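You operate a simulated robot arm through the tools that you are given. There is no shell and no other tool. Be economical: measure what you need, move in short steps, check, and stop when the job is done.

Carry out the task below with a simulated two-armed robot. There is one attempt and no reset: what you move stays moved.

Task
Open the washer drawer, take the red tray from the top of the check bench and leave it in the inside of the washer drawer and shut the drawer again. Put the green brush on the top of the check bench away on the bench top behind the vice. Take the blue plug from the top of the check bench and put it on the top of the packing bench. Open the tubes door, take the grey insert from the top of the fitting bench and leave it on the top shelf of the tubes cabinet and shut the door again. The order is free.
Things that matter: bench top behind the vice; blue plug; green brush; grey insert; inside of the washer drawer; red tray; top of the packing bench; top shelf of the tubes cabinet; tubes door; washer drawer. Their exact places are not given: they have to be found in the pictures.

Only the result counts: the job must be done as asked and must still hold three seconds after the hand-in. Knocking over, shifting, dropping, spilling or breaking anything else fails it.

Robot
Two 7-joint arms with two-finger parallel grippers on one trunk, on a base that drives. Base frame: it is fixed to the floor where the robot stands at the start and does not move with it; the origin is under the middle of the robot, x ahead of it, y to its left, z up. Readings come in cm, rad, newtons and seconds.
The left shoulder is at the start at [8, 13.1, 94.7], the right one opposite. With the tool pointing down near the work surface each hand reaches from about 40 to 86 cm from the robot's upright axis, wherever it stands, measured 20 degrees to its own side. Places, roughly: bench top behind the vice (32x16 cm) [-1000, 340, 86]; blue plug (9x9x6 cm) [-170, 190, 90]; green brush (6x6x8 cm) [-210, 240, 90]; grey insert (6x5x2 cm) [-290, -540, 90]; inside of the washer drawer [70, 20, 50]; red tray (12x10x3 cm) [-230, 220, 90]; top of the packing bench [-320, 300, 80]; top shelf of the tubes cabinet [-390, -240, 120]; tubes door [-410, -260, 100]; washer drawer [60, 10, 60]. Payload 1.57 kg a hand.
The TCP of each hand is the grasp point between the finger pads, 3 cm short of the fingertips. In the tool frame z runs along the fingers and y along their closing line. The gripper opens to 11 cm. The fingers are 2.4 cm wide and 1.2 cm thick; the gripper's body (4.8 by 11.2 cm) begins 7.8 cm behind the TCP.
Orientation is that of the tool frame in the base frame, as a unit quaternion [x, y, z, w]. With the fingers straight down and closing along the base's y, the tool's x points along the base's -x, its y along +y and its z along -z.

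Tools
- The arms move only by the tool send_rows. It takes "left_steps", "right_steps" or both (then of equal length, played together; a hand with none holds still); each is a list of rows, each an object (a shift or turn left out is 0, a gripper value left out holds the last) with "grip": the gripper command, from -1 (shut) to 1 (fully open), values between in proportion; "linear": the shift along the tool's x, y, z in units of 30 mm (1.0 is 30 mm), a list of three; "rotation": the turn, a rotation vector about the tool's x, y, z in units of 5 degrees (1.0 is 5 degrees), a list of three. In form: [{"grip": grip, "linear": [x, y, z], "rotation": [ax, ay, az]}, ...]. A call has 1 to 20 rows; each row shifts and turns the commanded pose from where the row before left it, along the tool's axes as they then stand. A call with a number of a shift or a turn outside -1 to 1 is refused whole. Rows are played at 5 a second. More than 5 cm and 0.15 rad between two rows, or a gripper value outside its range, and nothing of the call is played. A pose out of reach is approached as far as the arm can. The call stops where the force on the tool passes 40 N (or 10 N more than at its start, if that is more) or the arm is blocked; 0.2 s more then pass. The fingers move at their own pace (about 10.8 cm/s each) and stop on an object; they squeeze with about 26 N. The grip force told is the motor's: it shows also when the fingers shut on nothing. Time passes only in rows, and 0.2 s behind the last, so rows that do not move let the fingers close. The reply holds the time, the measured pose of the TCP, the force on the tool along the base axes, the opening and the grip force, in the units named above and with some noise, with the torque about the TCP (base axes, N m) and any sound that the robot's microphone picked up.
- Cameras (640 x 400 px; columns grow to the right, rows downward): "scene" is now at [-7.06, -0.26, 140.01]; the picture's right is [-0.13, -0.99, -0.00], its down [-0.79, 0.10, -0.60] and it looks along [0.60, -0.08, -0.80] (base axes); focal length 263 px, centre (320, 200). "left" rides on the left gripper at [7, -1.6, -14.1] in its tool frame; the picture's right is [0.23, 0.97, 0.00], its down [-0.86, 0.20, -0.48] and it looks along [-0.47, 0.11, 0.88] (tool axes); focal length 222 px, centre (320, 200). "right" rides on the right gripper at [7, 1.6, -14.1] in its tool frame; the picture's right is [-0.23, 0.97, 0.00], its down [-0.86, -0.20, -0.48] and it looks along [-0.47, -0.11, 0.88] (tool axes); focal length 222 px, centre (320, 200).
- get_image(camera): a new picture of that camera. No time passes.
- steer(legs): drives the robot by 1 to 6 legs, each [ahead, left, turn to the left] in cm, cm and rad, along the robot's own axes; the way and the turn of a leg run together, so that a leg with both is an arc; at most 150 cm and 3.142 rad a leg. The arms and the cameras ride along, it lands a little off, and it stops where it bumps. It gives what a move gives.
- pan_tilt(pan, tilt): turns the head with the scene camera to pan (to the left, within 1.902 rad either way) and tilt (down, from -0.506 to 1.204), counted from straight ahead of the robot. It gives what a move gives.
- locate(camera, pixels): for up to 12 pixels [column, row] of the newest picture of that camera ("zoom" is the newest enlarged one), the place [x, y, z] in the base frame of the surface seen there, good to about 0.3 cm, but the place of the scene camera against the robot may be out by one fixed shift of up to 1.2 cm in any direction. No time passes.
- inspect(camera, box): a new picture of the part [left, top, right, bottom] of that camera's present view, enlarged. No time passes.
- sign_off(): hands the job in; it is judged then, once.

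Go step by step. Measure first, check grasps and placings, and put right what went wrong. The budget is 124 turns and 144 pictures, counting those below and the enlarged ones. Unless the task says otherwise, let go and move clear before handing in.

The tools are called after "Call:" as a command line: name --argument value ..., lists and objects as JSON in quotes. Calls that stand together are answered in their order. send_rows: Moves the arms, as the interface text tells. Its arguments: {"type":"object","properties":{"left_steps":{"type":"array"},"right_steps":{"type":"array"}},"required":[]} The other tools are called the same way: steer (legs) drives the base; pan_tilt (pan, tilt) turns the head that bears the scene camera; get_image (camera) takes a picture; locate (camera, pixels) gives the place of the surface under pixels of a picture; inspect (camera, box) takes an enlarged picture of a part of a camera's view; sign_off () hands the job in.

At the start:

```text
t: 0.0
left_position: [35.31, 3.16, 83.74]
left_orientation: [0.001, 1.0, 0.001, 0.0]
left_ft_force: [0.1, 1.3, 0.3]
left_ft_torque: [0.03, -0.04, -0.03]
left_width: 11.03
left_gripper_force: 0.2
right_position: [51.76, -49.01, 84.63]
right_orientation: [0.001, 1.0, 0.0, 0.0]
right_ft_force: [-0.4, 1.1, 0.8]
right_ft_torque: [0.03, 0.02, -0.01]
right_width: 11.0
right_gripper_force: 0.0
robot x, y, heading: [0.16, -0.28, -0.002]
head pan, tilt: [-0.127, 0.925]
```

scene: 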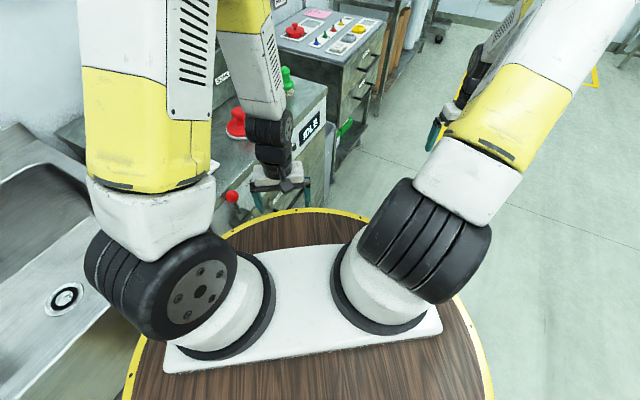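
right: 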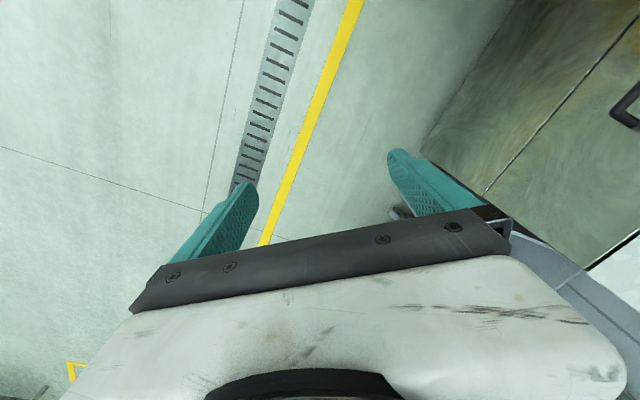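
left: 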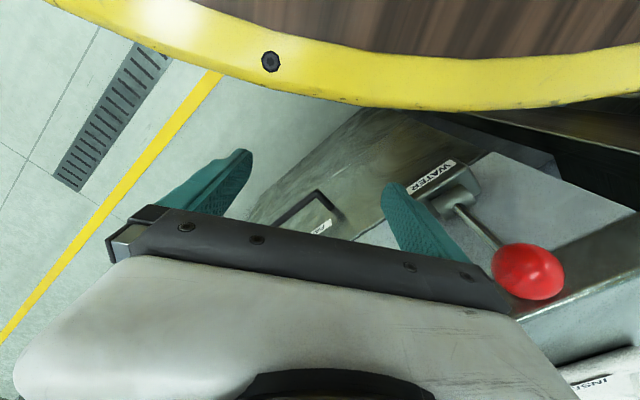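

The start pictures show machinery ahead-left with a red lever near the left hand. I look around with the head first.

Call:
pan_tilt --pan 0.3 --tilt 0.6

Call:
get_image --camera "scene"

Call:
pan_tilt --pan 1.8 --tilt 0.4

Call:
get_image --camera "scene"

Call:
pan_tilt --pan -1.2 --tilt 0.4

Call:
get_image --camera "scene"

```text
t: 0.9
left_position: [35.32, 3.18, 83.69]
left_orientation: [0.0, 1.0, 0.0, 0.0]
left_ft_force: [-0.1, 0.7, 0.6]
left_ft_torque: [-0.01, 0.0, -0.01]
left_width: 10.99
left_gripper_force: 0.0
right_position: [51.84, -49.02, 84.62]
right_orientation: [0.0, 1.0, 0.0, 0.0]
right_ft_force: [-0.4, 0.3, 0.5]
right_ft_torque: [0.02, 0.0, 0.03]
right_width: 11.01
right_gripper_force: 0.0
robot x, y, heading: [-0.32, -0.22, -0.001]
head pan, tilt: [0.3, 0.6]
```

```text
140 pictures are left
```

scene: 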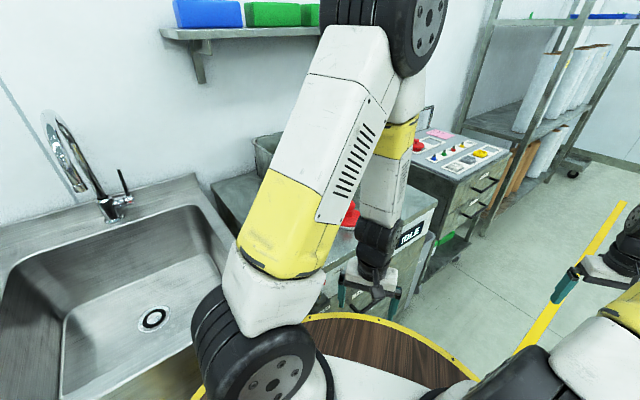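

```text
t: 2.5
left_position: [35.26, 3.21, 83.64]
left_orientation: [0.0, 1.0, 0.0, 0.0]
left_ft_force: [0.6, 0.5, -0.2]
left_ft_torque: [-0.03, 0.01, 0.0]
left_width: 11.0
left_gripper_force: 0.0
right_position: [51.76, -49.05, 84.75]
right_orientation: [0.0, 1.0, -0.001, 0.0]
right_ft_force: [0.4, -1.0, -0.6]
right_ft_torque: [0.0, 0.01, 0.0]
right_width: 10.99
right_gripper_force: 0.0
robot x, y, heading: [-0.17, -0.06, -0.001]
head pan, tilt: [1.799, 0.4]
```

```text
139 pictures are left
```

scene: 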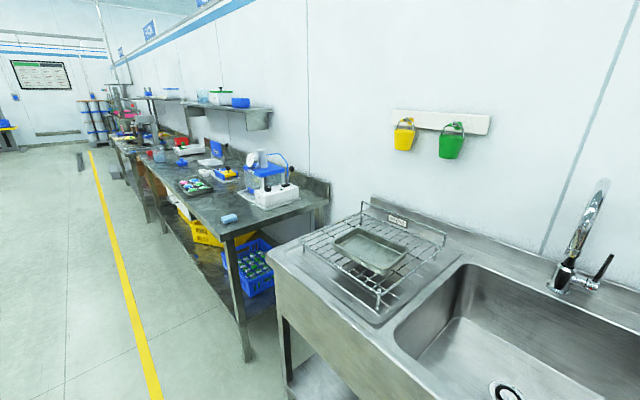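

```text
t: 5.1
left_position: [35.28, 3.25, 83.67]
left_orientation: [0.0, 1.0, 0.001, -0.001]
left_ft_force: [0.1, 0.1, 0.1]
left_ft_torque: [0.03, 0.01, -0.04]
left_width: 11.01
left_gripper_force: 0.0
right_position: [51.83, -49.09, 84.61]
right_orientation: [0.0, 1.0, 0.0, 0.001]
right_ft_force: [-0.1, -0.3, -0.1]
right_ft_torque: [0.02, -0.02, -0.02]
right_width: 11.01
right_gripper_force: 0.1
robot x, y, heading: [-0.31, 0.2, 0.004]
head pan, tilt: [-1.201, 0.4]
```

```text
138 pictures are left
```

scene: 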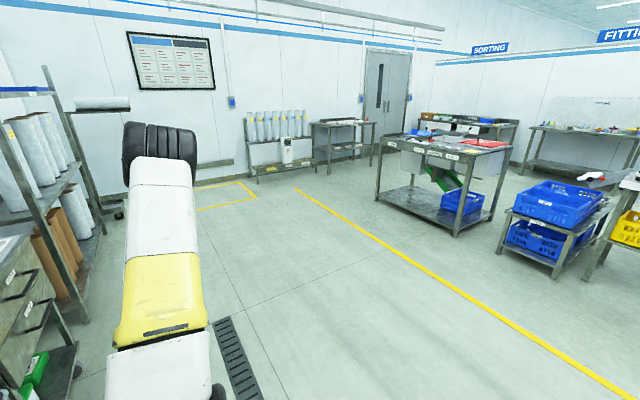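

The washer is the cabinet at ahead-left (label near px 410,235 in the first view). I back off to see it, and look left-back again to measure.

Call:
steer --legs '[[-50, -20, 0]]'

Call:
pan_tilt --pan 0.0 --tilt 0.45

Call:
get_image --camera "scene"

Call:
get_image --camera "left"

```text
t: 8.2
left_position: [-14.81, -16.93, 83.76]
left_orientation: [0.001, 1.0, 0.0, 0.0]
left_ft_force: [-1.3, 0.8, 1.4]
left_ft_torque: [0.01, 0.0, 0.0]
left_width: 11.01
left_gripper_force: 0.1
right_position: [1.62, -69.25, 84.58]
right_orientation: [0.001, 1.0, 0.0, 0.0]
right_ft_force: [-0.2, -0.8, 0.6]
right_ft_torque: [-0.02, -0.02, 0.0]
right_width: 11.0
right_gripper_force: 0.2
robot x, y, heading: [-50.04, -20.1, 0.002]
head pan, tilt: [-1.201, 0.4]
```

```text
t: 9.6
left_position: [-14.76, -16.99, 83.61]
left_orientation: [0.001, 1.0, -0.001, 0.001]
left_ft_force: [-0.4, -0.8, -0.5]
left_ft_torque: [-0.02, 0.0, -0.03]
left_width: 10.99
left_gripper_force: 0.1
right_position: [1.77, -69.22, 84.57]
right_orientation: [0.0, 1.0, 0.001, 0.0]
right_ft_force: [-0.5, 0.1, 0.5]
right_ft_torque: [0.01, -0.03, 0.02]
right_width: 10.99
right_gripper_force: 0.0
robot x, y, heading: [-50.19, -20.07, -0.005]
head pan, tilt: [0.0, 0.45]
```

```text
137 pictures are left
```

scene: 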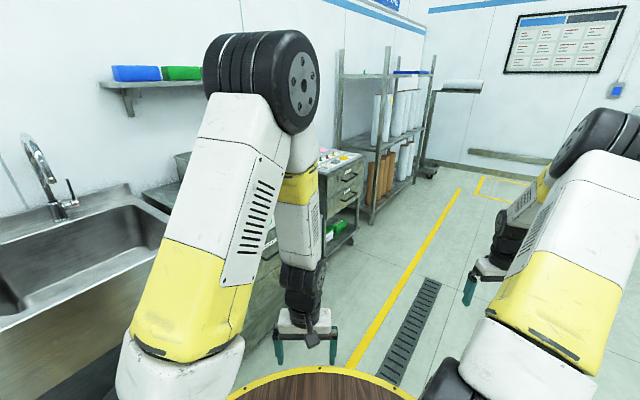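

```text
136 pictures are left
```

left: 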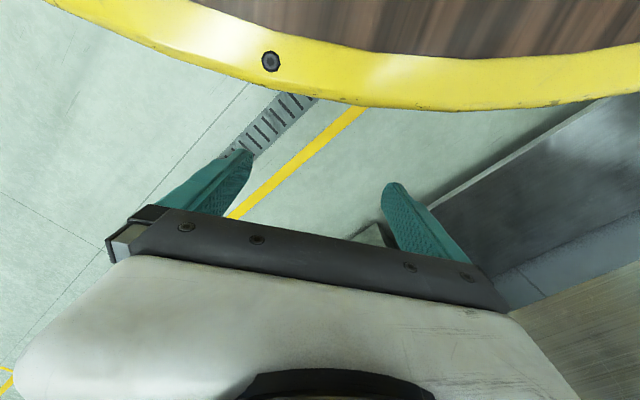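

The washer is hidden by the left arm. Its front faces my right side, so I drive out to the aisle and turn to face the wall.

Call:
steer --legs '[[0, -80, 0], [0, 0, 1.57], [0, -90, 0]]'

Call:
get_image --camera "scene"

Call:
pan_tilt --pan 1.5 --tilt 0.3

Call:
get_image --camera "scene"

```text
t: 22.0
left_position: [37.24, -65.84, 83.69]
left_orientation: [-0.701, 0.713, 0.0, 0.0]
left_ft_force: [0.4, -0.2, -0.3]
left_ft_torque: [-0.02, 0.0, -0.02]
left_width: 11.0
left_gripper_force: 0.2
right_position: [89.87, -50.23, 84.57]
right_orientation: [-0.702, 0.713, -0.001, -0.001]
right_ft_force: [1.4, 0.1, 0.1]
right_ft_torque: [0.01, 0.03, 0.01]
right_width: 10.98
right_gripper_force: 0.0
robot x, y, heading: [39.65, -101.4, 1.558]
head pan, tilt: [0.0, 0.45]
```

```text
135 pictures are left
```

scene: 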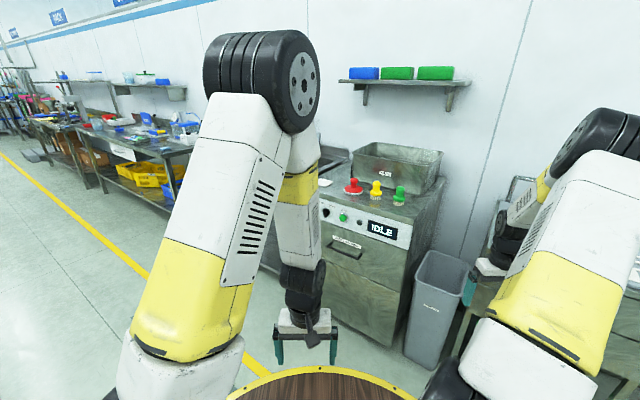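

```text
t: 23.6
left_position: [37.27, -65.89, 83.67]
left_orientation: [-0.702, 0.712, 0.0, 0.0]
left_ft_force: [-0.9, -0.5, 0.7]
left_ft_torque: [0.02, -0.02, 0.02]
left_width: 10.99
left_gripper_force: 0.1
right_position: [89.62, -50.11, 84.61]
right_orientation: [-0.701, 0.713, 0.001, 0.0]
right_ft_force: [-0.7, -0.3, -0.8]
right_ft_torque: [0.02, 0.01, -0.03]
right_width: 11.0
right_gripper_force: 0.1
robot x, y, heading: [39.63, -101.07, 1.556]
head pan, tilt: [1.499, 0.3]
```

```text
134 pictures are left
```

scene: 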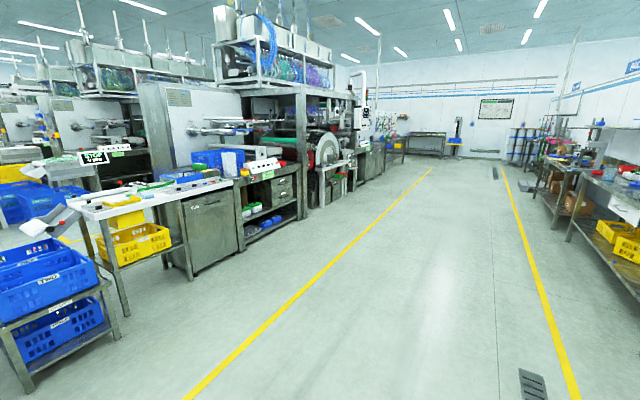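

The washer, with IDLE display and a drawer handle near (345,245), is ahead. I take a close look and measure.

Call:
pan_tilt --pan -0.1 --tilt 0.6

Call:
inspect --camera "scene" --box '[280, 80, 480, 280]'

Call:
inspect --camera "right" --box '[0, 0, 640, 400]'

```text
t: 25.3
left_position: [37.29, -65.78, 83.75]
left_orientation: [-0.701, 0.713, 0.001, 0.0]
left_ft_force: [-0.3, 0.8, 0.3]
left_ft_torque: [-0.01, -0.02, -0.01]
left_width: 11.01
left_gripper_force: 0.1
right_position: [89.82, -50.17, 84.72]
right_orientation: [-0.702, 0.712, 0.0, 0.0]
right_ft_force: [0.0, 0.2, -0.1]
right_ft_torque: [-0.02, 0.0, 0.01]
right_width: 10.99
right_gripper_force: 0.1
robot x, y, heading: [40.21, -101.15, 1.552]
head pan, tilt: [-0.099, 0.6]
```

```text
2.00 times, centred on (380, 180) of scene
```

zoom: 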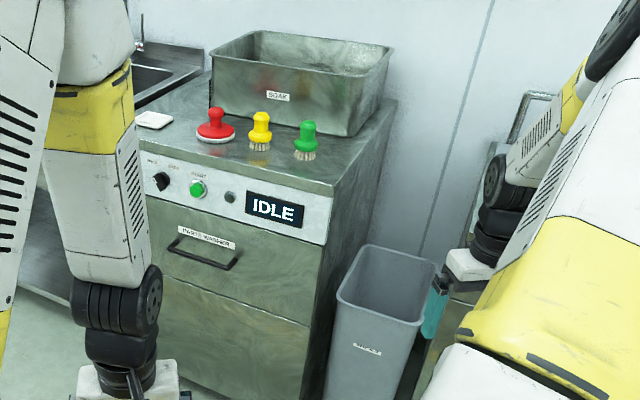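

```text
1.00 times, centred on (320, 200) of right (not enlarged: the box is as wide or as high as the picture)
```

zoom: 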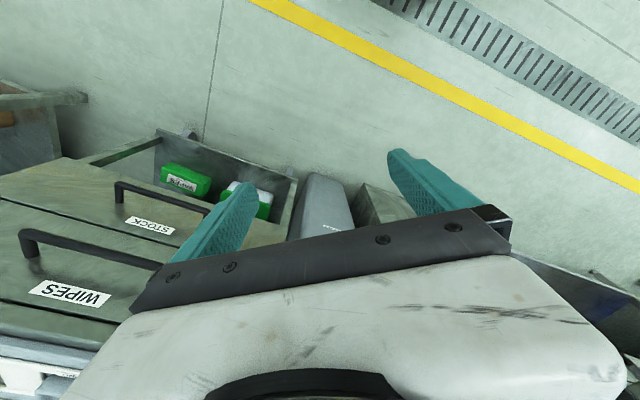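

The parts-washer drawer handle is at zoom (205,252). I re-zoom tighter and locate it.

Call:
inspect --camera "scene" --box '[320, 170, 420, 270]'

Call:
locate --camera "zoom" --pixels '[[100, 90], [50, 160], [180, 190], [265, 150], [300, 80], [330, 300], [440, 100]]'

```text
4.00 times, centred on (370, 220) of scene
```

zoom: 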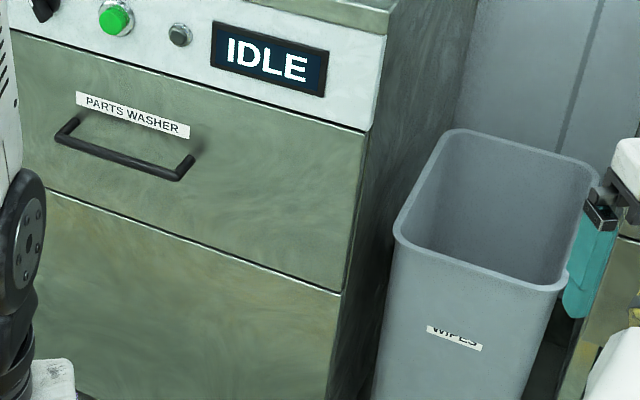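

```text
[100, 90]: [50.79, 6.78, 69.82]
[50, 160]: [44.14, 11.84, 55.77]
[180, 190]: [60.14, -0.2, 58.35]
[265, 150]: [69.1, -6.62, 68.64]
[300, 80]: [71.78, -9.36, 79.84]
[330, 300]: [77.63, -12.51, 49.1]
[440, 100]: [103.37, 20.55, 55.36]
```

The front face runs along (0.80,−0.59), so the drawer opens towards (−0.59,−0.80). I turn to heading 0.936 and drive to put the handle about 66 ahead and to the right of me.

Call:
steer --legs '[[0, 0, -0.616], [0, 76, 0], [20, 0, 0]]'

Call:
pan_tilt --pan -0.25 --tilt 0.75

Call:
get_image --camera "scene"

```text
t: 32.3
left_position: [8.37, -9.59, 83.7]
left_orientation: [-0.454, 0.891, 0.0, 0.0]
left_ft_force: [-0.2, 0.8, -0.7]
left_ft_torque: [0.0, 0.03, 0.02]
left_width: 11.03
left_gripper_force: 0.1
right_position: [60.43, -26.78, 84.53]
right_orientation: [-0.455, 0.89, 0.0, 0.001]
right_ft_force: [0.5, 0.0, -0.6]
right_ft_torque: [-0.02, -0.01, 0.04]
right_width: 11.0
right_gripper_force: 0.1
robot x, y, heading: [-9.66, -39.94, 0.946]
head pan, tilt: [-0.099, 0.6]
```

```text
t: 33.0
left_position: [8.35, -9.51, 83.82]
left_orientation: [-0.455, 0.891, 0.0, 0.0]
left_ft_force: [0.1, 0.3, 1.3]
left_ft_torque: [0.01, 0.03, 0.01]
left_width: 11.0
left_gripper_force: 0.1
right_position: [60.41, -26.92, 84.68]
right_orientation: [-0.455, 0.89, 0.0, 0.0]
right_ft_force: [-0.4, 0.4, 0.1]
right_ft_torque: [0.01, -0.03, 0.01]
right_width: 11.03
right_gripper_force: 0.2
robot x, y, heading: [-9.72, -39.98, 0.946]
head pan, tilt: [-0.25, 0.75]
```

```text
130 pictures are left
```

scene: 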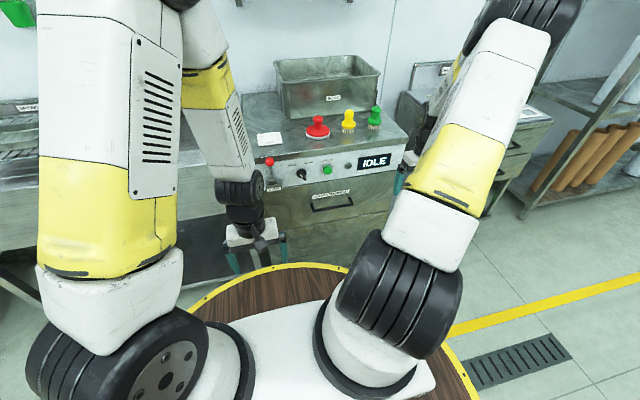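

Now the handle is visible between the arms at (332,204). I zoom in and measure it.

Call:
inspect --camera "scene" --box '[290, 160, 380, 230]'

Call:
locate --camera "zoom" --pixels '[[160, 275], [440, 285], [160, 325], [460, 320], [300, 308], [300, 260], [450, 150]]'

```text
5.71 times, centred on (335, 195) of scene
```

zoom: 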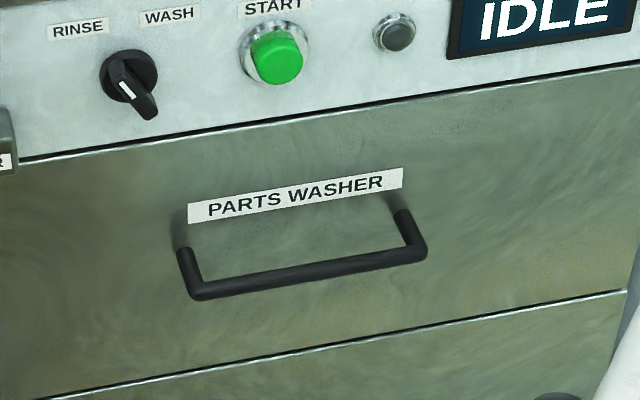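

```text
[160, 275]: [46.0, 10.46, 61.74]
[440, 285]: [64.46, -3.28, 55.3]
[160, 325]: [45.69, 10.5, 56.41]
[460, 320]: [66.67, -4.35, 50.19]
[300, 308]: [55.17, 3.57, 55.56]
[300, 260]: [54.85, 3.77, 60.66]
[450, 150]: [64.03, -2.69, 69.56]
```

I measure the bar itself and the control panel depth.

Call:
locate --camera "zoom" --pixels '[[200, 290], [255, 281], [300, 272], [310, 271], [350, 264], [412, 252], [404, 220], [186, 262], [120, 130], [350, 60]]'

Call:
get_image --camera "right"

```text
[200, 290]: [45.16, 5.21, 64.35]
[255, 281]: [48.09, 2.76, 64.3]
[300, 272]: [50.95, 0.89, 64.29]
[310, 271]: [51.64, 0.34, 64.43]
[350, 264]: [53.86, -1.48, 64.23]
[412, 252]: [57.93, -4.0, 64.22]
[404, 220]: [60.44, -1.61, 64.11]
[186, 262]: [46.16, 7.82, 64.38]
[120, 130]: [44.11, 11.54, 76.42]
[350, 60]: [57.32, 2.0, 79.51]
```

```text
128 pictures are left
```

right: 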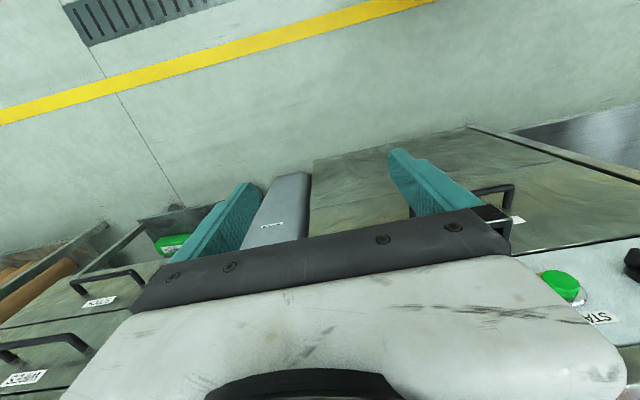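

The bar is at about (51.5, 0.6, 64.2), 4.3 cm off the face. I pitch the right hand to point forward, where it has free room.

Call:
send_rows --right_steps '[{"rotation": [0, -1, 0]}, {"rotation": [0, -1, 0]}, {"rotation": [0, -1, 0]}, {"rotation": [0, -1, 0]}, {"rotation": [0, -1, 0]}, {"rotation": [0, -1, 0]}, {"rotation": [0, -1, 0]}, {"rotation": [0, -1, 0]}, {"rotation": [0, -1, 0]}, {"rotation": [0, -1, 0]}, {"rotation": [0, -1, 0]}, {"rotation": [0, -1, 0]}, {"rotation": [0, -1, 0]}, {"rotation": [0, -1, 0]}, {"rotation": [0, -1, 0]}, {"rotation": [0, -1, 0]}]'

Call:
get_image --camera "scene"

```text
t: 36.4
left_position: [8.41, -9.63, 83.73]
left_orientation: [-0.455, 0.891, 0.0, 0.0]
left_ft_force: [-0.3, 0.5, -1.2]
left_ft_torque: [-0.02, 0.0, 0.03]
left_width: 10.99
left_gripper_force: 0.1
right_position: [60.48, -26.84, 84.68]
right_orientation: [-0.347, 0.682, 0.292, 0.574]
right_ft_force: [-0.6, -0.2, -0.3]
right_ft_torque: [0.01, 0.01, -0.03]
right_width: 11.01
right_gripper_force: 0.1
robot x, y, heading: [-9.67, -39.76, 0.941]
head pan, tilt: [-0.25, 0.75]
```

```text
127 pictures are left
```

scene: 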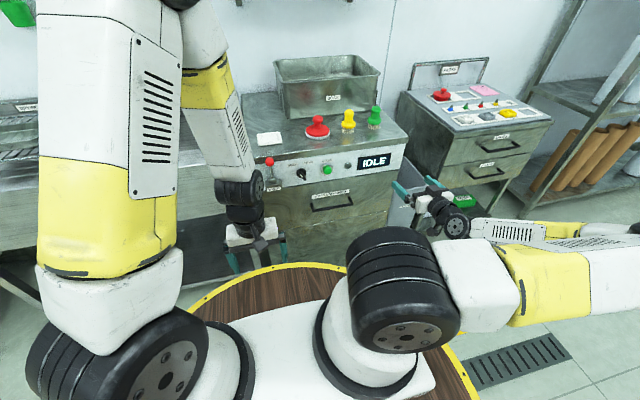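

Pitch is done and the arm is free. Now I roll 90° about the tool axis.

Call:
send_rows --right_steps '[{"rotation": [0, 0, 1]}, {"rotation": [0, 0, 1]}, {"rotation": [0, 0, 1]}, {"rotation": [0, 0, 1]}, {"rotation": [0, 0, 1]}, {"rotation": [0, 0, 1]}, {"rotation": [0, 0, 1]}, {"rotation": [0, 0, 1]}, {"rotation": [0, 0, 1]}, {"rotation": [0, 0, 1]}, {"rotation": [0, 0, 1]}, {"rotation": [0, 0, 1]}, {"rotation": [0, 0, 1]}, {"rotation": [0, 0, 1]}, {"rotation": [0, 0, 1]}, {"rotation": [0, 0, 1]}, {"rotation": [0, 0, 1]}, {"rotation": [0, 0, 1]}]'

Call:
get_image --camera "scene"

Call:
get_image --camera "right"

```text
t: 40.2
left_position: [8.21, -9.55, 83.7]
left_orientation: [-0.454, 0.891, 0.0, 0.0]
left_ft_force: [0.5, 0.0, 0.0]
left_ft_torque: [-0.01, -0.02, 0.02]
left_width: 11.0
left_gripper_force: 0.0
right_position: [60.31, -26.86, 84.73]
right_orientation: [0.237, 0.729, 0.611, 0.197]
right_ft_force: [0.1, 1.1, -0.9]
right_ft_torque: [-0.02, 0.0, 0.0]
right_width: 11.0
right_gripper_force: 0.0
robot x, y, heading: [-9.8, -39.97, 0.939]
head pan, tilt: [-0.25, 0.75]
```

```text
126 pictures are left
```

scene: 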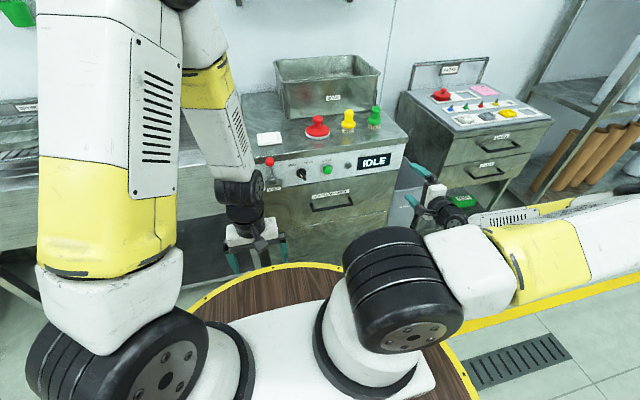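

```text
125 pictures are left
```

right: 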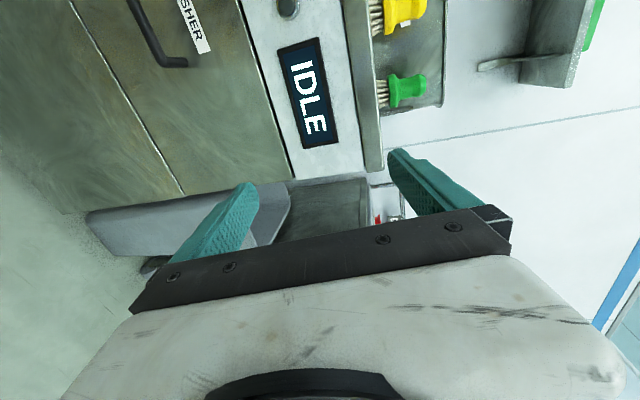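

The tool frame is now x left, y up, z forward with a 10° down pitch. I move left and down, then forward to about 8 cm before the bar.

Call:
send_rows --right_steps '[{"linear": [0.97, -0.72, 0]}, {"linear": [0.97, -0.72, 0]}, {"linear": [0.97, -0.72, 0]}, {"linear": [0.97, -0.72, 0]}, {"linear": [0.97, -0.72, 0]}, {"linear": [0.97, -0.72, 0]}, {"linear": [0.97, -0.72, 0]}, {"linear": [0.97, -0.72, 0]}, {"linear": [0, 0, 0.8]}, {"linear": [0, 0, 0.8]}, {"linear": [0, 0, 0.8]}, {"linear": [0, 0, 0.8]}, {"linear": [0, 0, 0.8]}]'

Call:
get_image --camera "right"

Call:
get_image --camera "scene"

```text
t: 43.0
left_position: [8.37, -9.62, 83.73]
left_orientation: [-0.455, 0.891, 0.0, 0.0]
left_ft_force: [-0.7, 0.8, 0.1]
left_ft_torque: [0.06, -0.02, -0.01]
left_width: 11.02
left_gripper_force: 0.1
right_position: [46.64, -6.13, 65.49]
right_orientation: [0.237, 0.728, 0.612, 0.198]
right_ft_force: [0.8, -0.5, 0.5]
right_ft_torque: [0.01, -0.02, 0.01]
right_width: 10.99
right_gripper_force: 0.0
robot x, y, heading: [-9.78, -40.43, 0.945]
head pan, tilt: [-0.25, 0.75]
```

```text
124 pictures are left
```

right: 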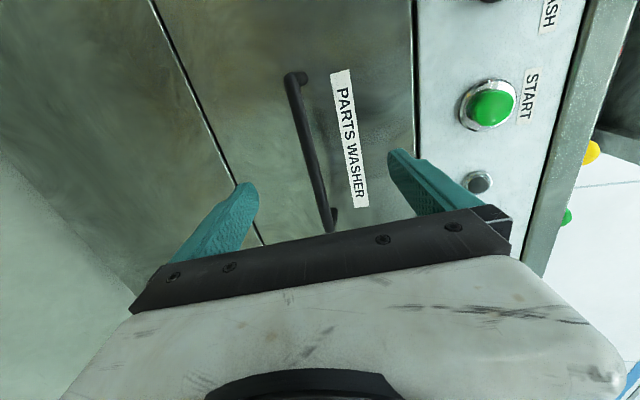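

```text
123 pictures are left
```

scene: 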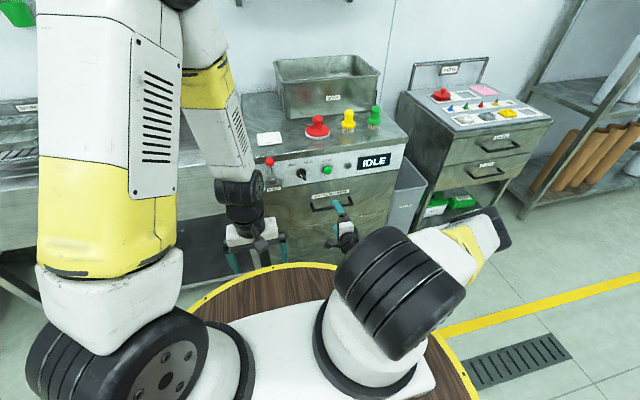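

The bar is between the finger lines in the hand view (px 290,80 to 330,230). I measure it with the hand camera.

Call:
locate --camera "right" --pixels '[[294, 80], [308, 140], [318, 180], [326, 215], [270, 140]]'

```text
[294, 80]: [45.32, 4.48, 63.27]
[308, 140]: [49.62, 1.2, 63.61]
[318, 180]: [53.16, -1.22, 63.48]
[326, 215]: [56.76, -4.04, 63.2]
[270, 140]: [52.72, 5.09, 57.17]
```

The bar is 7.9 cm ahead and 0.7 cm below the TCP. I advance 7.3 cm and close.

Call:
send_rows --right_steps '[{"linear": [0, -0.23, 0.6], "grip": 0.2}, {"linear": [0, 0, 0.6]}, {"linear": [0, 0, 0.6]}, {"linear": [0, 0, 0.63]}, {"grip": -1}, {}, {}, {}, {}]'

Call:
get_image --camera "right"

```text
t: 45.0
left_position: [8.31, -9.54, 83.77]
left_orientation: [-0.455, 0.891, -0.001, -0.001]
left_ft_force: [-0.8, -0.1, 0.4]
left_ft_torque: [-0.02, 0.0, 0.01]
left_width: 11.02
left_gripper_force: 0.0
right_position: [50.91, -0.27, 63.31]
right_orientation: [0.237, 0.731, 0.609, 0.197]
right_ft_force: [0.0, -1.5, -33.3]
right_ft_torque: [-0.36, 0.14, -0.3]
right_width: 1.41
right_gripper_force: 30.8
robot x, y, heading: [-10.07, -40.21, 0.944]
head pan, tilt: [-0.25, 0.75]
```

```text
122 pictures are left
```

right: 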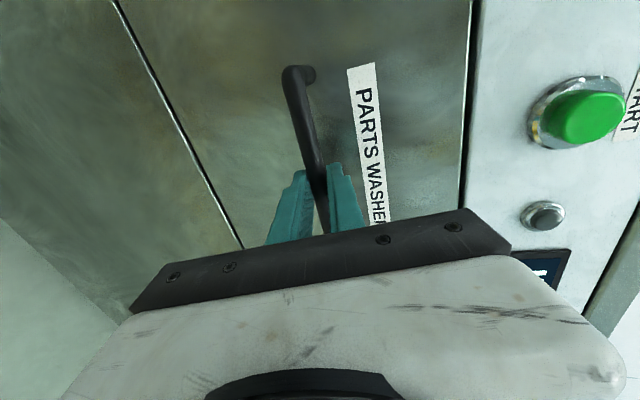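

The bar is gripped (1.4 cm wide). I ease the vertical force and begin pulling along −n.

Call:
send_rows --right_steps '[{"linear": [0, -0.07, 0]}, {"linear": [0.005, -0.06, -0.34]}, {"linear": [0.005, -0.06, -0.34]}, {"linear": [0.005, -0.06, -0.34]}, {"linear": [0.005, -0.06, -0.34]}, {"linear": [0.005, -0.06, -0.34]}]'

```text
t: 46.4
left_position: [8.46, -9.63, 83.59]
left_orientation: [-0.455, 0.89, 0.0, -0.001]
left_ft_force: [0.4, -0.4, 0.0]
left_ft_torque: [-0.02, -0.01, -0.01]
left_width: 10.99
left_gripper_force: 0.1
right_position: [47.61, -4.68, 63.23]
right_orientation: [0.237, 0.729, 0.61, 0.199]
right_ft_force: [3.8, -2.2, -31.2]
right_ft_torque: [-0.27, 0.3, 0.55]
right_width: 1.39
right_gripper_force: 30.2
robot x, y, heading: [-9.63, -39.83, 0.945]
head pan, tilt: [-0.25, 0.75]
```

The drawer is coming. I lower a bit more to relax the vertical force and keep pulling.

Call:
send_rows --right_steps '[{"linear": [0, -0.07, 0]}, {"linear": [0.005, -0.075, -0.42]}, {"linear": [0.005, -0.075, -0.42]}, {"linear": [0.005, -0.075, -0.42]}, {"linear": [0.005, -0.075, -0.42]}, {"linear": [0.005, -0.075, -0.42]}, {"linear": [0.005, -0.075, -0.42]}, {"linear": [0.005, -0.075, -0.42]}, {"linear": [0.005, -0.075, -0.42]}]'

Call:
get_image --camera "scene"

```text
t: 48.4
left_position: [8.36, -9.57, 83.7]
left_orientation: [-0.455, 0.891, 0.0, -0.001]
left_ft_force: [-0.3, -0.5, -0.3]
left_ft_torque: [0.0, 0.01, -0.01]
left_width: 11.01
left_gripper_force: 0.1
right_position: [41.7, -12.89, 63.22]
right_orientation: [0.236, 0.728, 0.612, 0.199]
right_ft_force: [7.9, -4.8, 1.2]
right_ft_torque: [0.1, 0.09, 0.18]
right_width: 1.38
right_gripper_force: 30.1
robot x, y, heading: [-9.71, -39.79, 0.94]
head pan, tilt: [-0.25, 0.75]
```

```text
121 pictures are left
```

scene: 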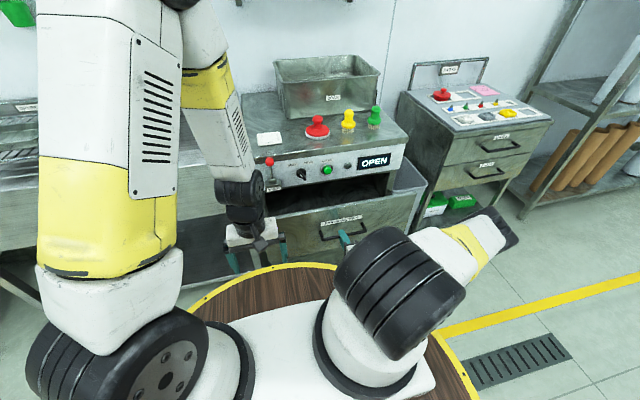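

The display says OPEN and the drawer is out ~16 cm. I pull further.

Call:
send_rows --right_steps '[{"linear": [-0.01, -0.06, -0.34]}, {"linear": [-0.01, -0.06, -0.34]}, {"linear": [-0.01, -0.06, -0.34]}, {"linear": [-0.01, -0.06, -0.34]}, {"linear": [-0.01, -0.06, -0.34]}, {"linear": [-0.01, -0.06, -0.34]}, {"linear": [-0.01, -0.06, -0.34]}, {"linear": [-0.01, -0.06, -0.34]}, {"linear": [-0.01, -0.06, -0.34]}]'

Call:
get_image --camera "scene"

```text
t: 50.5
left_position: [8.36, -9.53, 83.71]
left_orientation: [-0.455, 0.891, 0.0, -0.001]
left_ft_force: [0.2, -0.4, -0.2]
left_ft_torque: [-0.02, -0.02, 0.0]
left_width: 10.98
left_gripper_force: 0.1
right_position: [37.11, -19.76, 63.19]
right_orientation: [0.233, 0.728, 0.613, 0.199]
right_ft_force: [-5.9, 3.3, -20.2]
right_ft_torque: [0.13, 0.69, -0.12]
right_width: 1.4
right_gripper_force: 30.0
robot x, y, heading: [-10.05, -40.03, 0.945]
head pan, tilt: [-0.25, 0.75]
stopped in row 9 (right hand): the force on the tool passed its limit at 45 N (the readings are from after the stop); the commanded pose is now the measured one
```

```text
120 pictures are left
```

scene: 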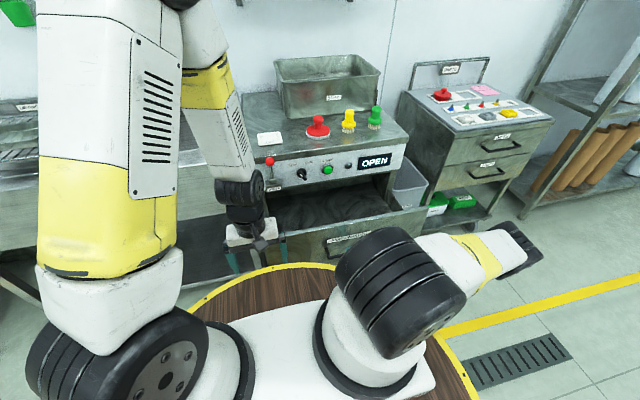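

The drawer has hit its stop, ~24 cm open. I release, drive straight back, and measure the interior.

Call:
send_rows --right_steps '[{"grip": 0.3}, {}, {}, {}]'

Call:
steer --legs '[[-25, 0, 0]]'

Call:
inspect --camera "scene" --box '[240, 100, 440, 260]'

Call:
locate --camera "zoom" --pixels '[[180, 230], [240, 220], [300, 210], [360, 200], [200, 260], [380, 240], [300, 240], [240, 300]]'

```text
t: 51.5
left_position: [8.35, -9.51, 83.71]
left_orientation: [-0.454, 0.891, 0.0, 0.001]
left_ft_force: [-0.1, -0.4, -0.1]
left_ft_torque: [-0.03, 0.04, 0.01]
left_width: 11.0
left_gripper_force: 0.0
right_position: [37.14, -19.8, 63.34]
right_orientation: [0.232, 0.728, 0.613, 0.202]
right_ft_force: [-0.1, -0.1, -0.3]
right_ft_torque: [-0.02, 0.01, 0.0]
right_width: 7.16
right_gripper_force: 0.1
robot x, y, heading: [-9.95, -40.17, 0.945]
head pan, tilt: [-0.25, 0.75]
```

```text
t: 53.3
left_position: [-6.35, -29.96, 83.61]
left_orientation: [-0.455, 0.89, 0.001, -0.001]
left_ft_force: [0.0, 0.2, -0.2]
left_ft_torque: [-0.02, -0.03, 0.03]
left_width: 11.02
left_gripper_force: 0.0
right_position: [22.34, -40.42, 63.41]
right_orientation: [0.233, 0.727, 0.614, 0.202]
right_ft_force: [0.6, 0.4, -0.2]
right_ft_torque: [0.05, -0.01, 0.0]
right_width: 7.16
right_gripper_force: 0.1
robot x, y, heading: [-24.11, -60.45, 0.949]
head pan, tilt: [-0.25, 0.75]
```

```text
2.50 times, centred on (340, 180) of scene
```

zoom: 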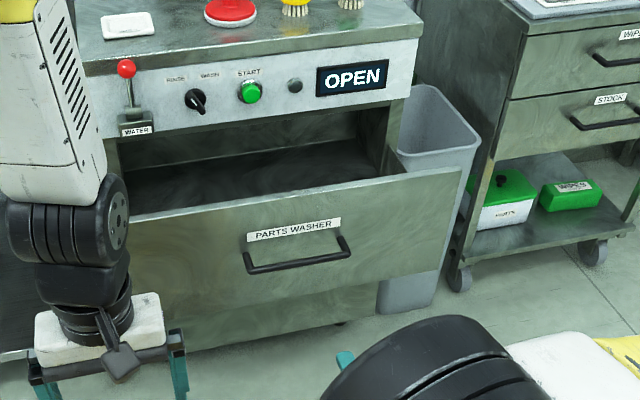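

```text
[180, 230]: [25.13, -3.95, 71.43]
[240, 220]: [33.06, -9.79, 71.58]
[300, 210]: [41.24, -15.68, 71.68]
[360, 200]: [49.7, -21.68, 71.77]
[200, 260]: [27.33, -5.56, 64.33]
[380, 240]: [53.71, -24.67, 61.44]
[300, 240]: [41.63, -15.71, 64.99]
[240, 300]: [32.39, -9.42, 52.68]
```

The drawer is open with its panel top at z≈72. Now I raise both hands and return the right hand to pointing down before driving to the check bench.

Call:
send_rows --right_steps '[{"linear": [0, 1, 0]}, {"linear": [0, 1, 0]}, {"linear": [0, 1, 0]}, {"linear": [0, 1, 0]}, {"linear": [0, 1, 0]}, {"linear": [0, 1, 0]}, {"linear": [0, 1, 0]}, {"linear": [0, 1, 0]}, {"linear": [0, 1, 0]}, {"linear": [0, 1, 0]}, {"rotation": [0, 0, -1]}, {"rotation": [0, 0, -1]}, {"rotation": [0, 0, -1]}, {"rotation": [0, 0, -1]}, {"rotation": [0, 0, -1]}, {"rotation": [0, 0, -1]}, {"rotation": [0, 0, -1]}, {"rotation": [0, 0, -1]}, {"rotation": [0, 0, -1]}]' --left_steps '[{"linear": [0, 0, -0.75]}, {"linear": [0, 0, -0.75]}, {"linear": [0, 0, -0.75]}, {"linear": [0, 0, -0.75]}, {"linear": [0, 0, -0.75]}, {"linear": [0, 0, -0.75]}, {"linear": [0, 0, -0.75]}, {"linear": [0, 0, -0.75]}, {"linear": [0, 0, -0.75]}, {"linear": [0, 0, -0.75]}, {}, {}, {}, {}, {}, {}, {}, {}, {}]'

Call:
send_rows --right_steps '[{"rotation": [0, 0, -1]}, {"rotation": [0, 0, -1]}, {"rotation": [0, 0, -1]}, {"rotation": [0, 0, -1]}, {"rotation": [0, 0, -1]}, {"rotation": [0, 0, -1]}, {"rotation": [0, 0, -1]}, {"rotation": [0, 0, -1]}, {"rotation": [0, 0, -1]}, {"rotation": [0, 1, 0]}, {"rotation": [0, 1, 0]}, {"rotation": [0, 1, 0]}, {"rotation": [0, 1, 0]}, {"rotation": [0, 1, 0]}, {"rotation": [0, 1, 0]}, {"rotation": [0, 1, 0]}, {"rotation": [0, 1, 0]}, {"rotation": [0, 1, 0]}, {"rotation": [0, 1, 0]}]'

Call:
send_rows --right_steps '[{"rotation": [0, 1, 0]}, {"rotation": [0, 1, 0]}, {"rotation": [0, 1, 0]}, {"rotation": [0, 1, 0]}, {"rotation": [0, 1, 0]}, {"rotation": [0, 1, 0], "grip": 1}]'

Call:
steer --legs '[[-15, 0, 0], [0, 150, 0], [0, 120, 0]]'

Call:
pan_tilt --pan 0.0 --tilt 0.5

Call:
get_image --camera "scene"

```text
t: 57.3
left_position: [-6.49, -29.98, 106.15]
left_orientation: [-0.455, 0.89, 0.0, -0.001]
left_ft_force: [0.1, 0.1, 0.1]
left_ft_torque: [-0.01, 0.04, 0.0]
left_width: 11.02
left_gripper_force: 0.0
right_position: [29.03, -34.79, 89.22]
right_orientation: [-0.064, 0.761, 0.489, 0.422]
right_ft_force: [-0.5, 0.0, -0.6]
right_ft_torque: [0.0, 0.01, -0.04]
right_width: 7.14
right_gripper_force: 0.1
right hand out of reach, approached as far as the arm can: row 7, 8, 9, 10
robot x, y, heading: [-24.48, -60.2, 0.939]
head pan, tilt: [-0.25, 0.75]
```

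```text
t: 61.3
left_position: [-6.51, -29.91, 106.19]
left_orientation: [-0.455, 0.891, 0.0, 0.0]
left_ft_force: [0.4, -0.6, 0.4]
left_ft_torque: [0.04, -0.02, 0.03]
left_width: 11.0
left_gripper_force: 0.1
right_position: [30.02, -34.3, 88.66]
right_orientation: [-0.44, 0.859, 0.116, 0.236]
right_ft_force: [-0.7, -0.9, 0.0]
right_ft_torque: [0.03, 0.0, 0.02]
right_width: 7.15
right_gripper_force: 0.0
right hand out of reach, approached as far as the arm can: row 10, 11
robot x, y, heading: [-24.87, -60.22, 0.945]
head pan, tilt: [-0.25, 0.75]
```

```text
t: 62.7
left_position: [-6.54, -29.95, 106.24]
left_orientation: [-0.455, 0.891, 0.0, -0.001]
left_ft_force: [-0.2, 0.1, 0.4]
left_ft_torque: [0.01, -0.01, 0.01]
left_width: 11.01
left_gripper_force: 0.0
right_position: [29.96, -34.48, 88.76]
right_orientation: [-0.455, 0.891, -0.001, 0.005]
right_ft_force: [-0.9, 0.1, 0.4]
right_ft_torque: [0.01, 0.02, -0.01]
right_width: 11.01
right_gripper_force: 0.0
robot x, y, heading: [-24.35, -60.64, 0.944]
head pan, tilt: [-0.25, 0.75]
```

```text
t: 76.8
left_position: [-233.53, 118.04, 106.29]
left_orientation: [-0.448, 0.894, -0.001, 0.0]
left_ft_force: [-0.8, -0.8, -0.7]
left_ft_torque: [0.03, -0.02, 0.04]
left_width: 10.99
left_gripper_force: 0.0
right_position: [-197.06, 113.16, 88.63]
right_orientation: [-0.449, 0.893, -0.001, 0.005]
right_ft_force: [-0.1, -0.3, -1.3]
right_ft_torque: [0.01, 0.04, 0.0]
right_width: 10.99
right_gripper_force: 0.1
robot x, y, heading: [-252.51, 87.58, 0.931]
head pan, tilt: [-0.25, 0.75]
```

```text
t: 77.6
left_position: [-233.71, 118.07, 106.22]
left_orientation: [-0.448, 0.894, 0.0, 0.0]
left_ft_force: [-0.4, -0.5, 0.3]
left_ft_torque: [-0.02, -0.03, -0.02]
left_width: 11.0
left_gripper_force: 0.0
right_position: [-197.09, 113.13, 88.65]
right_orientation: [-0.449, 0.894, -0.002, 0.005]
right_ft_force: [-0.1, -0.3, 0.4]
right_ft_torque: [0.01, 0.0, -0.01]
right_width: 11.03
right_gripper_force: 0.2
robot x, y, heading: [-252.01, 88.07, 0.928]
head pan, tilt: [0.0, 0.499]
```

```text
118 pictures are left
```

scene: 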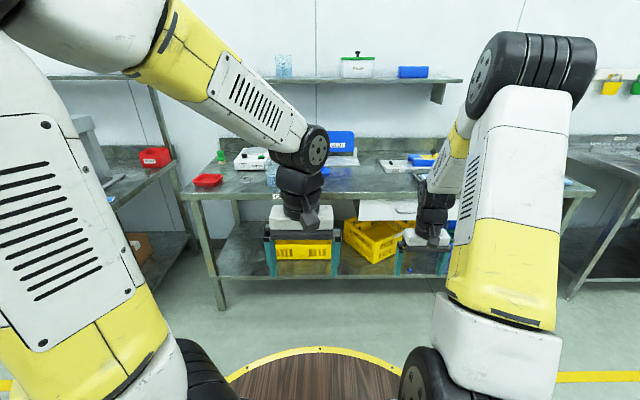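

The check bench is ahead: a red tray at (207,181) and something green at (221,157). I zoom for detail.

Call:
inspect --camera "scene" --box '[150, 110, 310, 230]'

Call:
locate --camera "zoom" --pixels '[[230, 280], [180, 290], [275, 275], [283, 185], [260, 340], [440, 300], [30, 200], [200, 330]]'

Call:
inspect --camera "scene" --box '[330, 120, 610, 280]'

Call:
locate --camera "zoom" --pixels '[[545, 143], [530, 165], [100, 150]]'

```text
3.33 times, centred on (230, 170) of scene
```

zoom: 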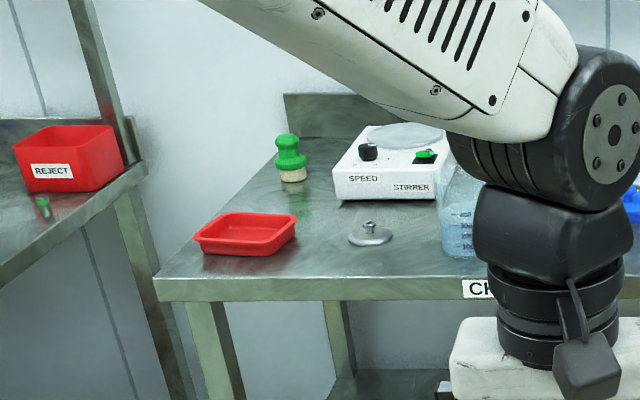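

```text
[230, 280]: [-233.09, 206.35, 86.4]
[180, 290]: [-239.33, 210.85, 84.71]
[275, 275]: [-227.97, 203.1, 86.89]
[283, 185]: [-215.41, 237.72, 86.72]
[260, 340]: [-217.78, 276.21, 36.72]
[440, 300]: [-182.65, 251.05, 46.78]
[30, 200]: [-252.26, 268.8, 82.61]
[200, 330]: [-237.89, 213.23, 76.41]
```

```text
2.29 times, centred on (470, 200) of scene
```

zoom: 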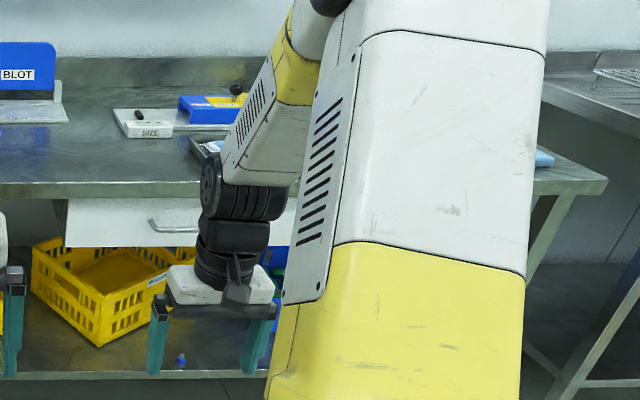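

```text
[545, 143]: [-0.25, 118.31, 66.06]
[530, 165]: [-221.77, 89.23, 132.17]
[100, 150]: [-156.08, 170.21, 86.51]
```

Tray and brush are found at about (−226,215) and (−214,238). Before driving, I raise the right hand and look left at the packing bench's position.

Call:
send_rows --right_steps '[{"linear": [0, 0, -1]}, {"linear": [0, 0, -1]}, {"linear": [0, 0, -1]}, {"linear": [0, 0, -1]}, {"linear": [0, 0, -1]}, {"linear": [0, 0, -1]}, {"linear": [0, 0, -1]}]'

Call:
pan_tilt --pan 0.8 --tilt 0.5

Call:
get_image --camera "scene"

Call:
pan_tilt --pan -0.75 --tilt 0.5

Call:
get_image --camera "scene"

```text
t: 79.2
left_position: [-233.5, 118.16, 106.24]
left_orientation: [-0.448, 0.894, 0.0, 0.0]
left_ft_force: [0.5, -0.7, 0.1]
left_ft_torque: [-0.02, 0.0, -0.01]
left_width: 11.01
left_gripper_force: 0.0
right_position: [-197.29, 113.07, 109.73]
right_orientation: [-0.449, 0.893, -0.001, 0.005]
right_ft_force: [0.1, -0.2, 0.4]
right_ft_torque: [0.02, -0.01, -0.02]
right_width: 11.03
right_gripper_force: 0.0
robot x, y, heading: [-252.36, 87.98, 0.929]
head pan, tilt: [0.0, 0.499]
```

```text
t: 80.3
left_position: [-233.64, 118.0, 106.3]
left_orientation: [-0.448, 0.894, 0.0, 0.0]
left_ft_force: [0.5, -0.6, -0.1]
left_ft_torque: [0.0, 0.01, 0.0]
left_width: 10.99
left_gripper_force: 0.2
right_position: [-197.37, 113.15, 109.59]
right_orientation: [-0.449, 0.893, -0.001, 0.006]
right_ft_force: [-1.0, -0.2, -0.3]
right_ft_torque: [-0.01, -0.02, -0.01]
right_width: 11.0
right_gripper_force: 0.0
robot x, y, heading: [-251.73, 88.19, 0.929]
head pan, tilt: [0.799, 0.499]
```

```text
115 pictures are left
```

scene: 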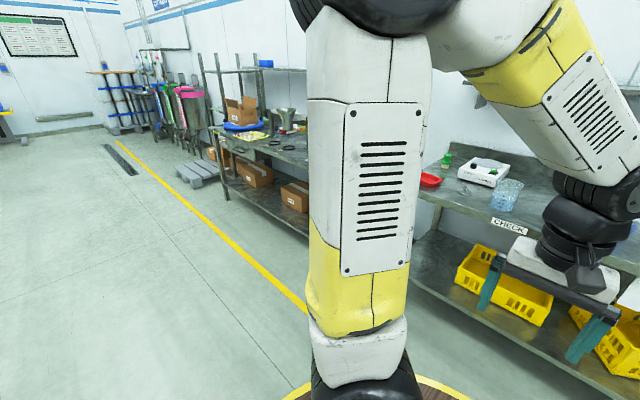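

```text
t: 82.0
left_position: [-233.55, 118.03, 106.26]
left_orientation: [-0.448, 0.894, 0.001, 0.001]
left_ft_force: [0.3, -1.7, 0.1]
left_ft_torque: [0.0, 0.01, 0.01]
left_width: 11.01
left_gripper_force: 0.1
right_position: [-197.33, 113.09, 109.78]
right_orientation: [-0.449, 0.893, -0.001, 0.006]
right_ft_force: [0.4, -0.5, -1.0]
right_ft_torque: [0.01, 0.0, 0.03]
right_width: 11.0
right_gripper_force: 0.1
robot x, y, heading: [-251.87, 87.6, 0.925]
head pan, tilt: [-0.75, 0.499]
```

```text
114 pictures are left
```

scene: 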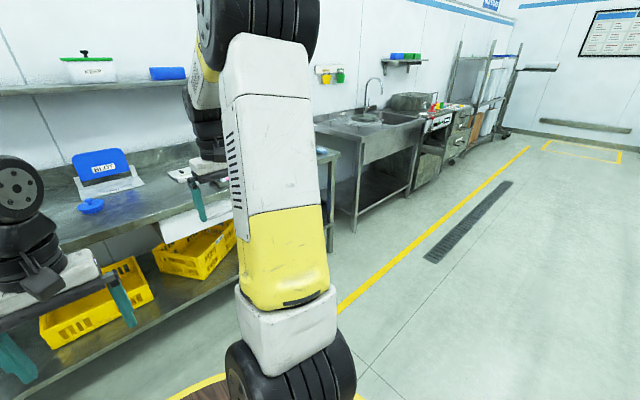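

A blue round thing at (91,205) looks like the plug. I check and locate it.

Call:
inspect --camera "scene" --box '[40, 140, 160, 230]'

Call:
locate --camera "zoom" --pixels '[[270, 340], [270, 290], [210, 345], [330, 345], [300, 240], [400, 330]]'

```text
4.44 times, centred on (100, 185) of scene
```

zoom: 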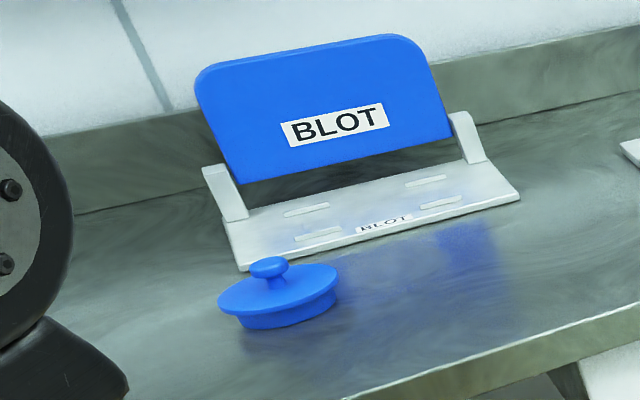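

```text
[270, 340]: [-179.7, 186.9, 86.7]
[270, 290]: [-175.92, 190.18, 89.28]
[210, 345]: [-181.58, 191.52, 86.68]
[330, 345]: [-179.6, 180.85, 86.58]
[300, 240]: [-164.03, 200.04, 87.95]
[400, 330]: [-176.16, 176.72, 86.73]
```

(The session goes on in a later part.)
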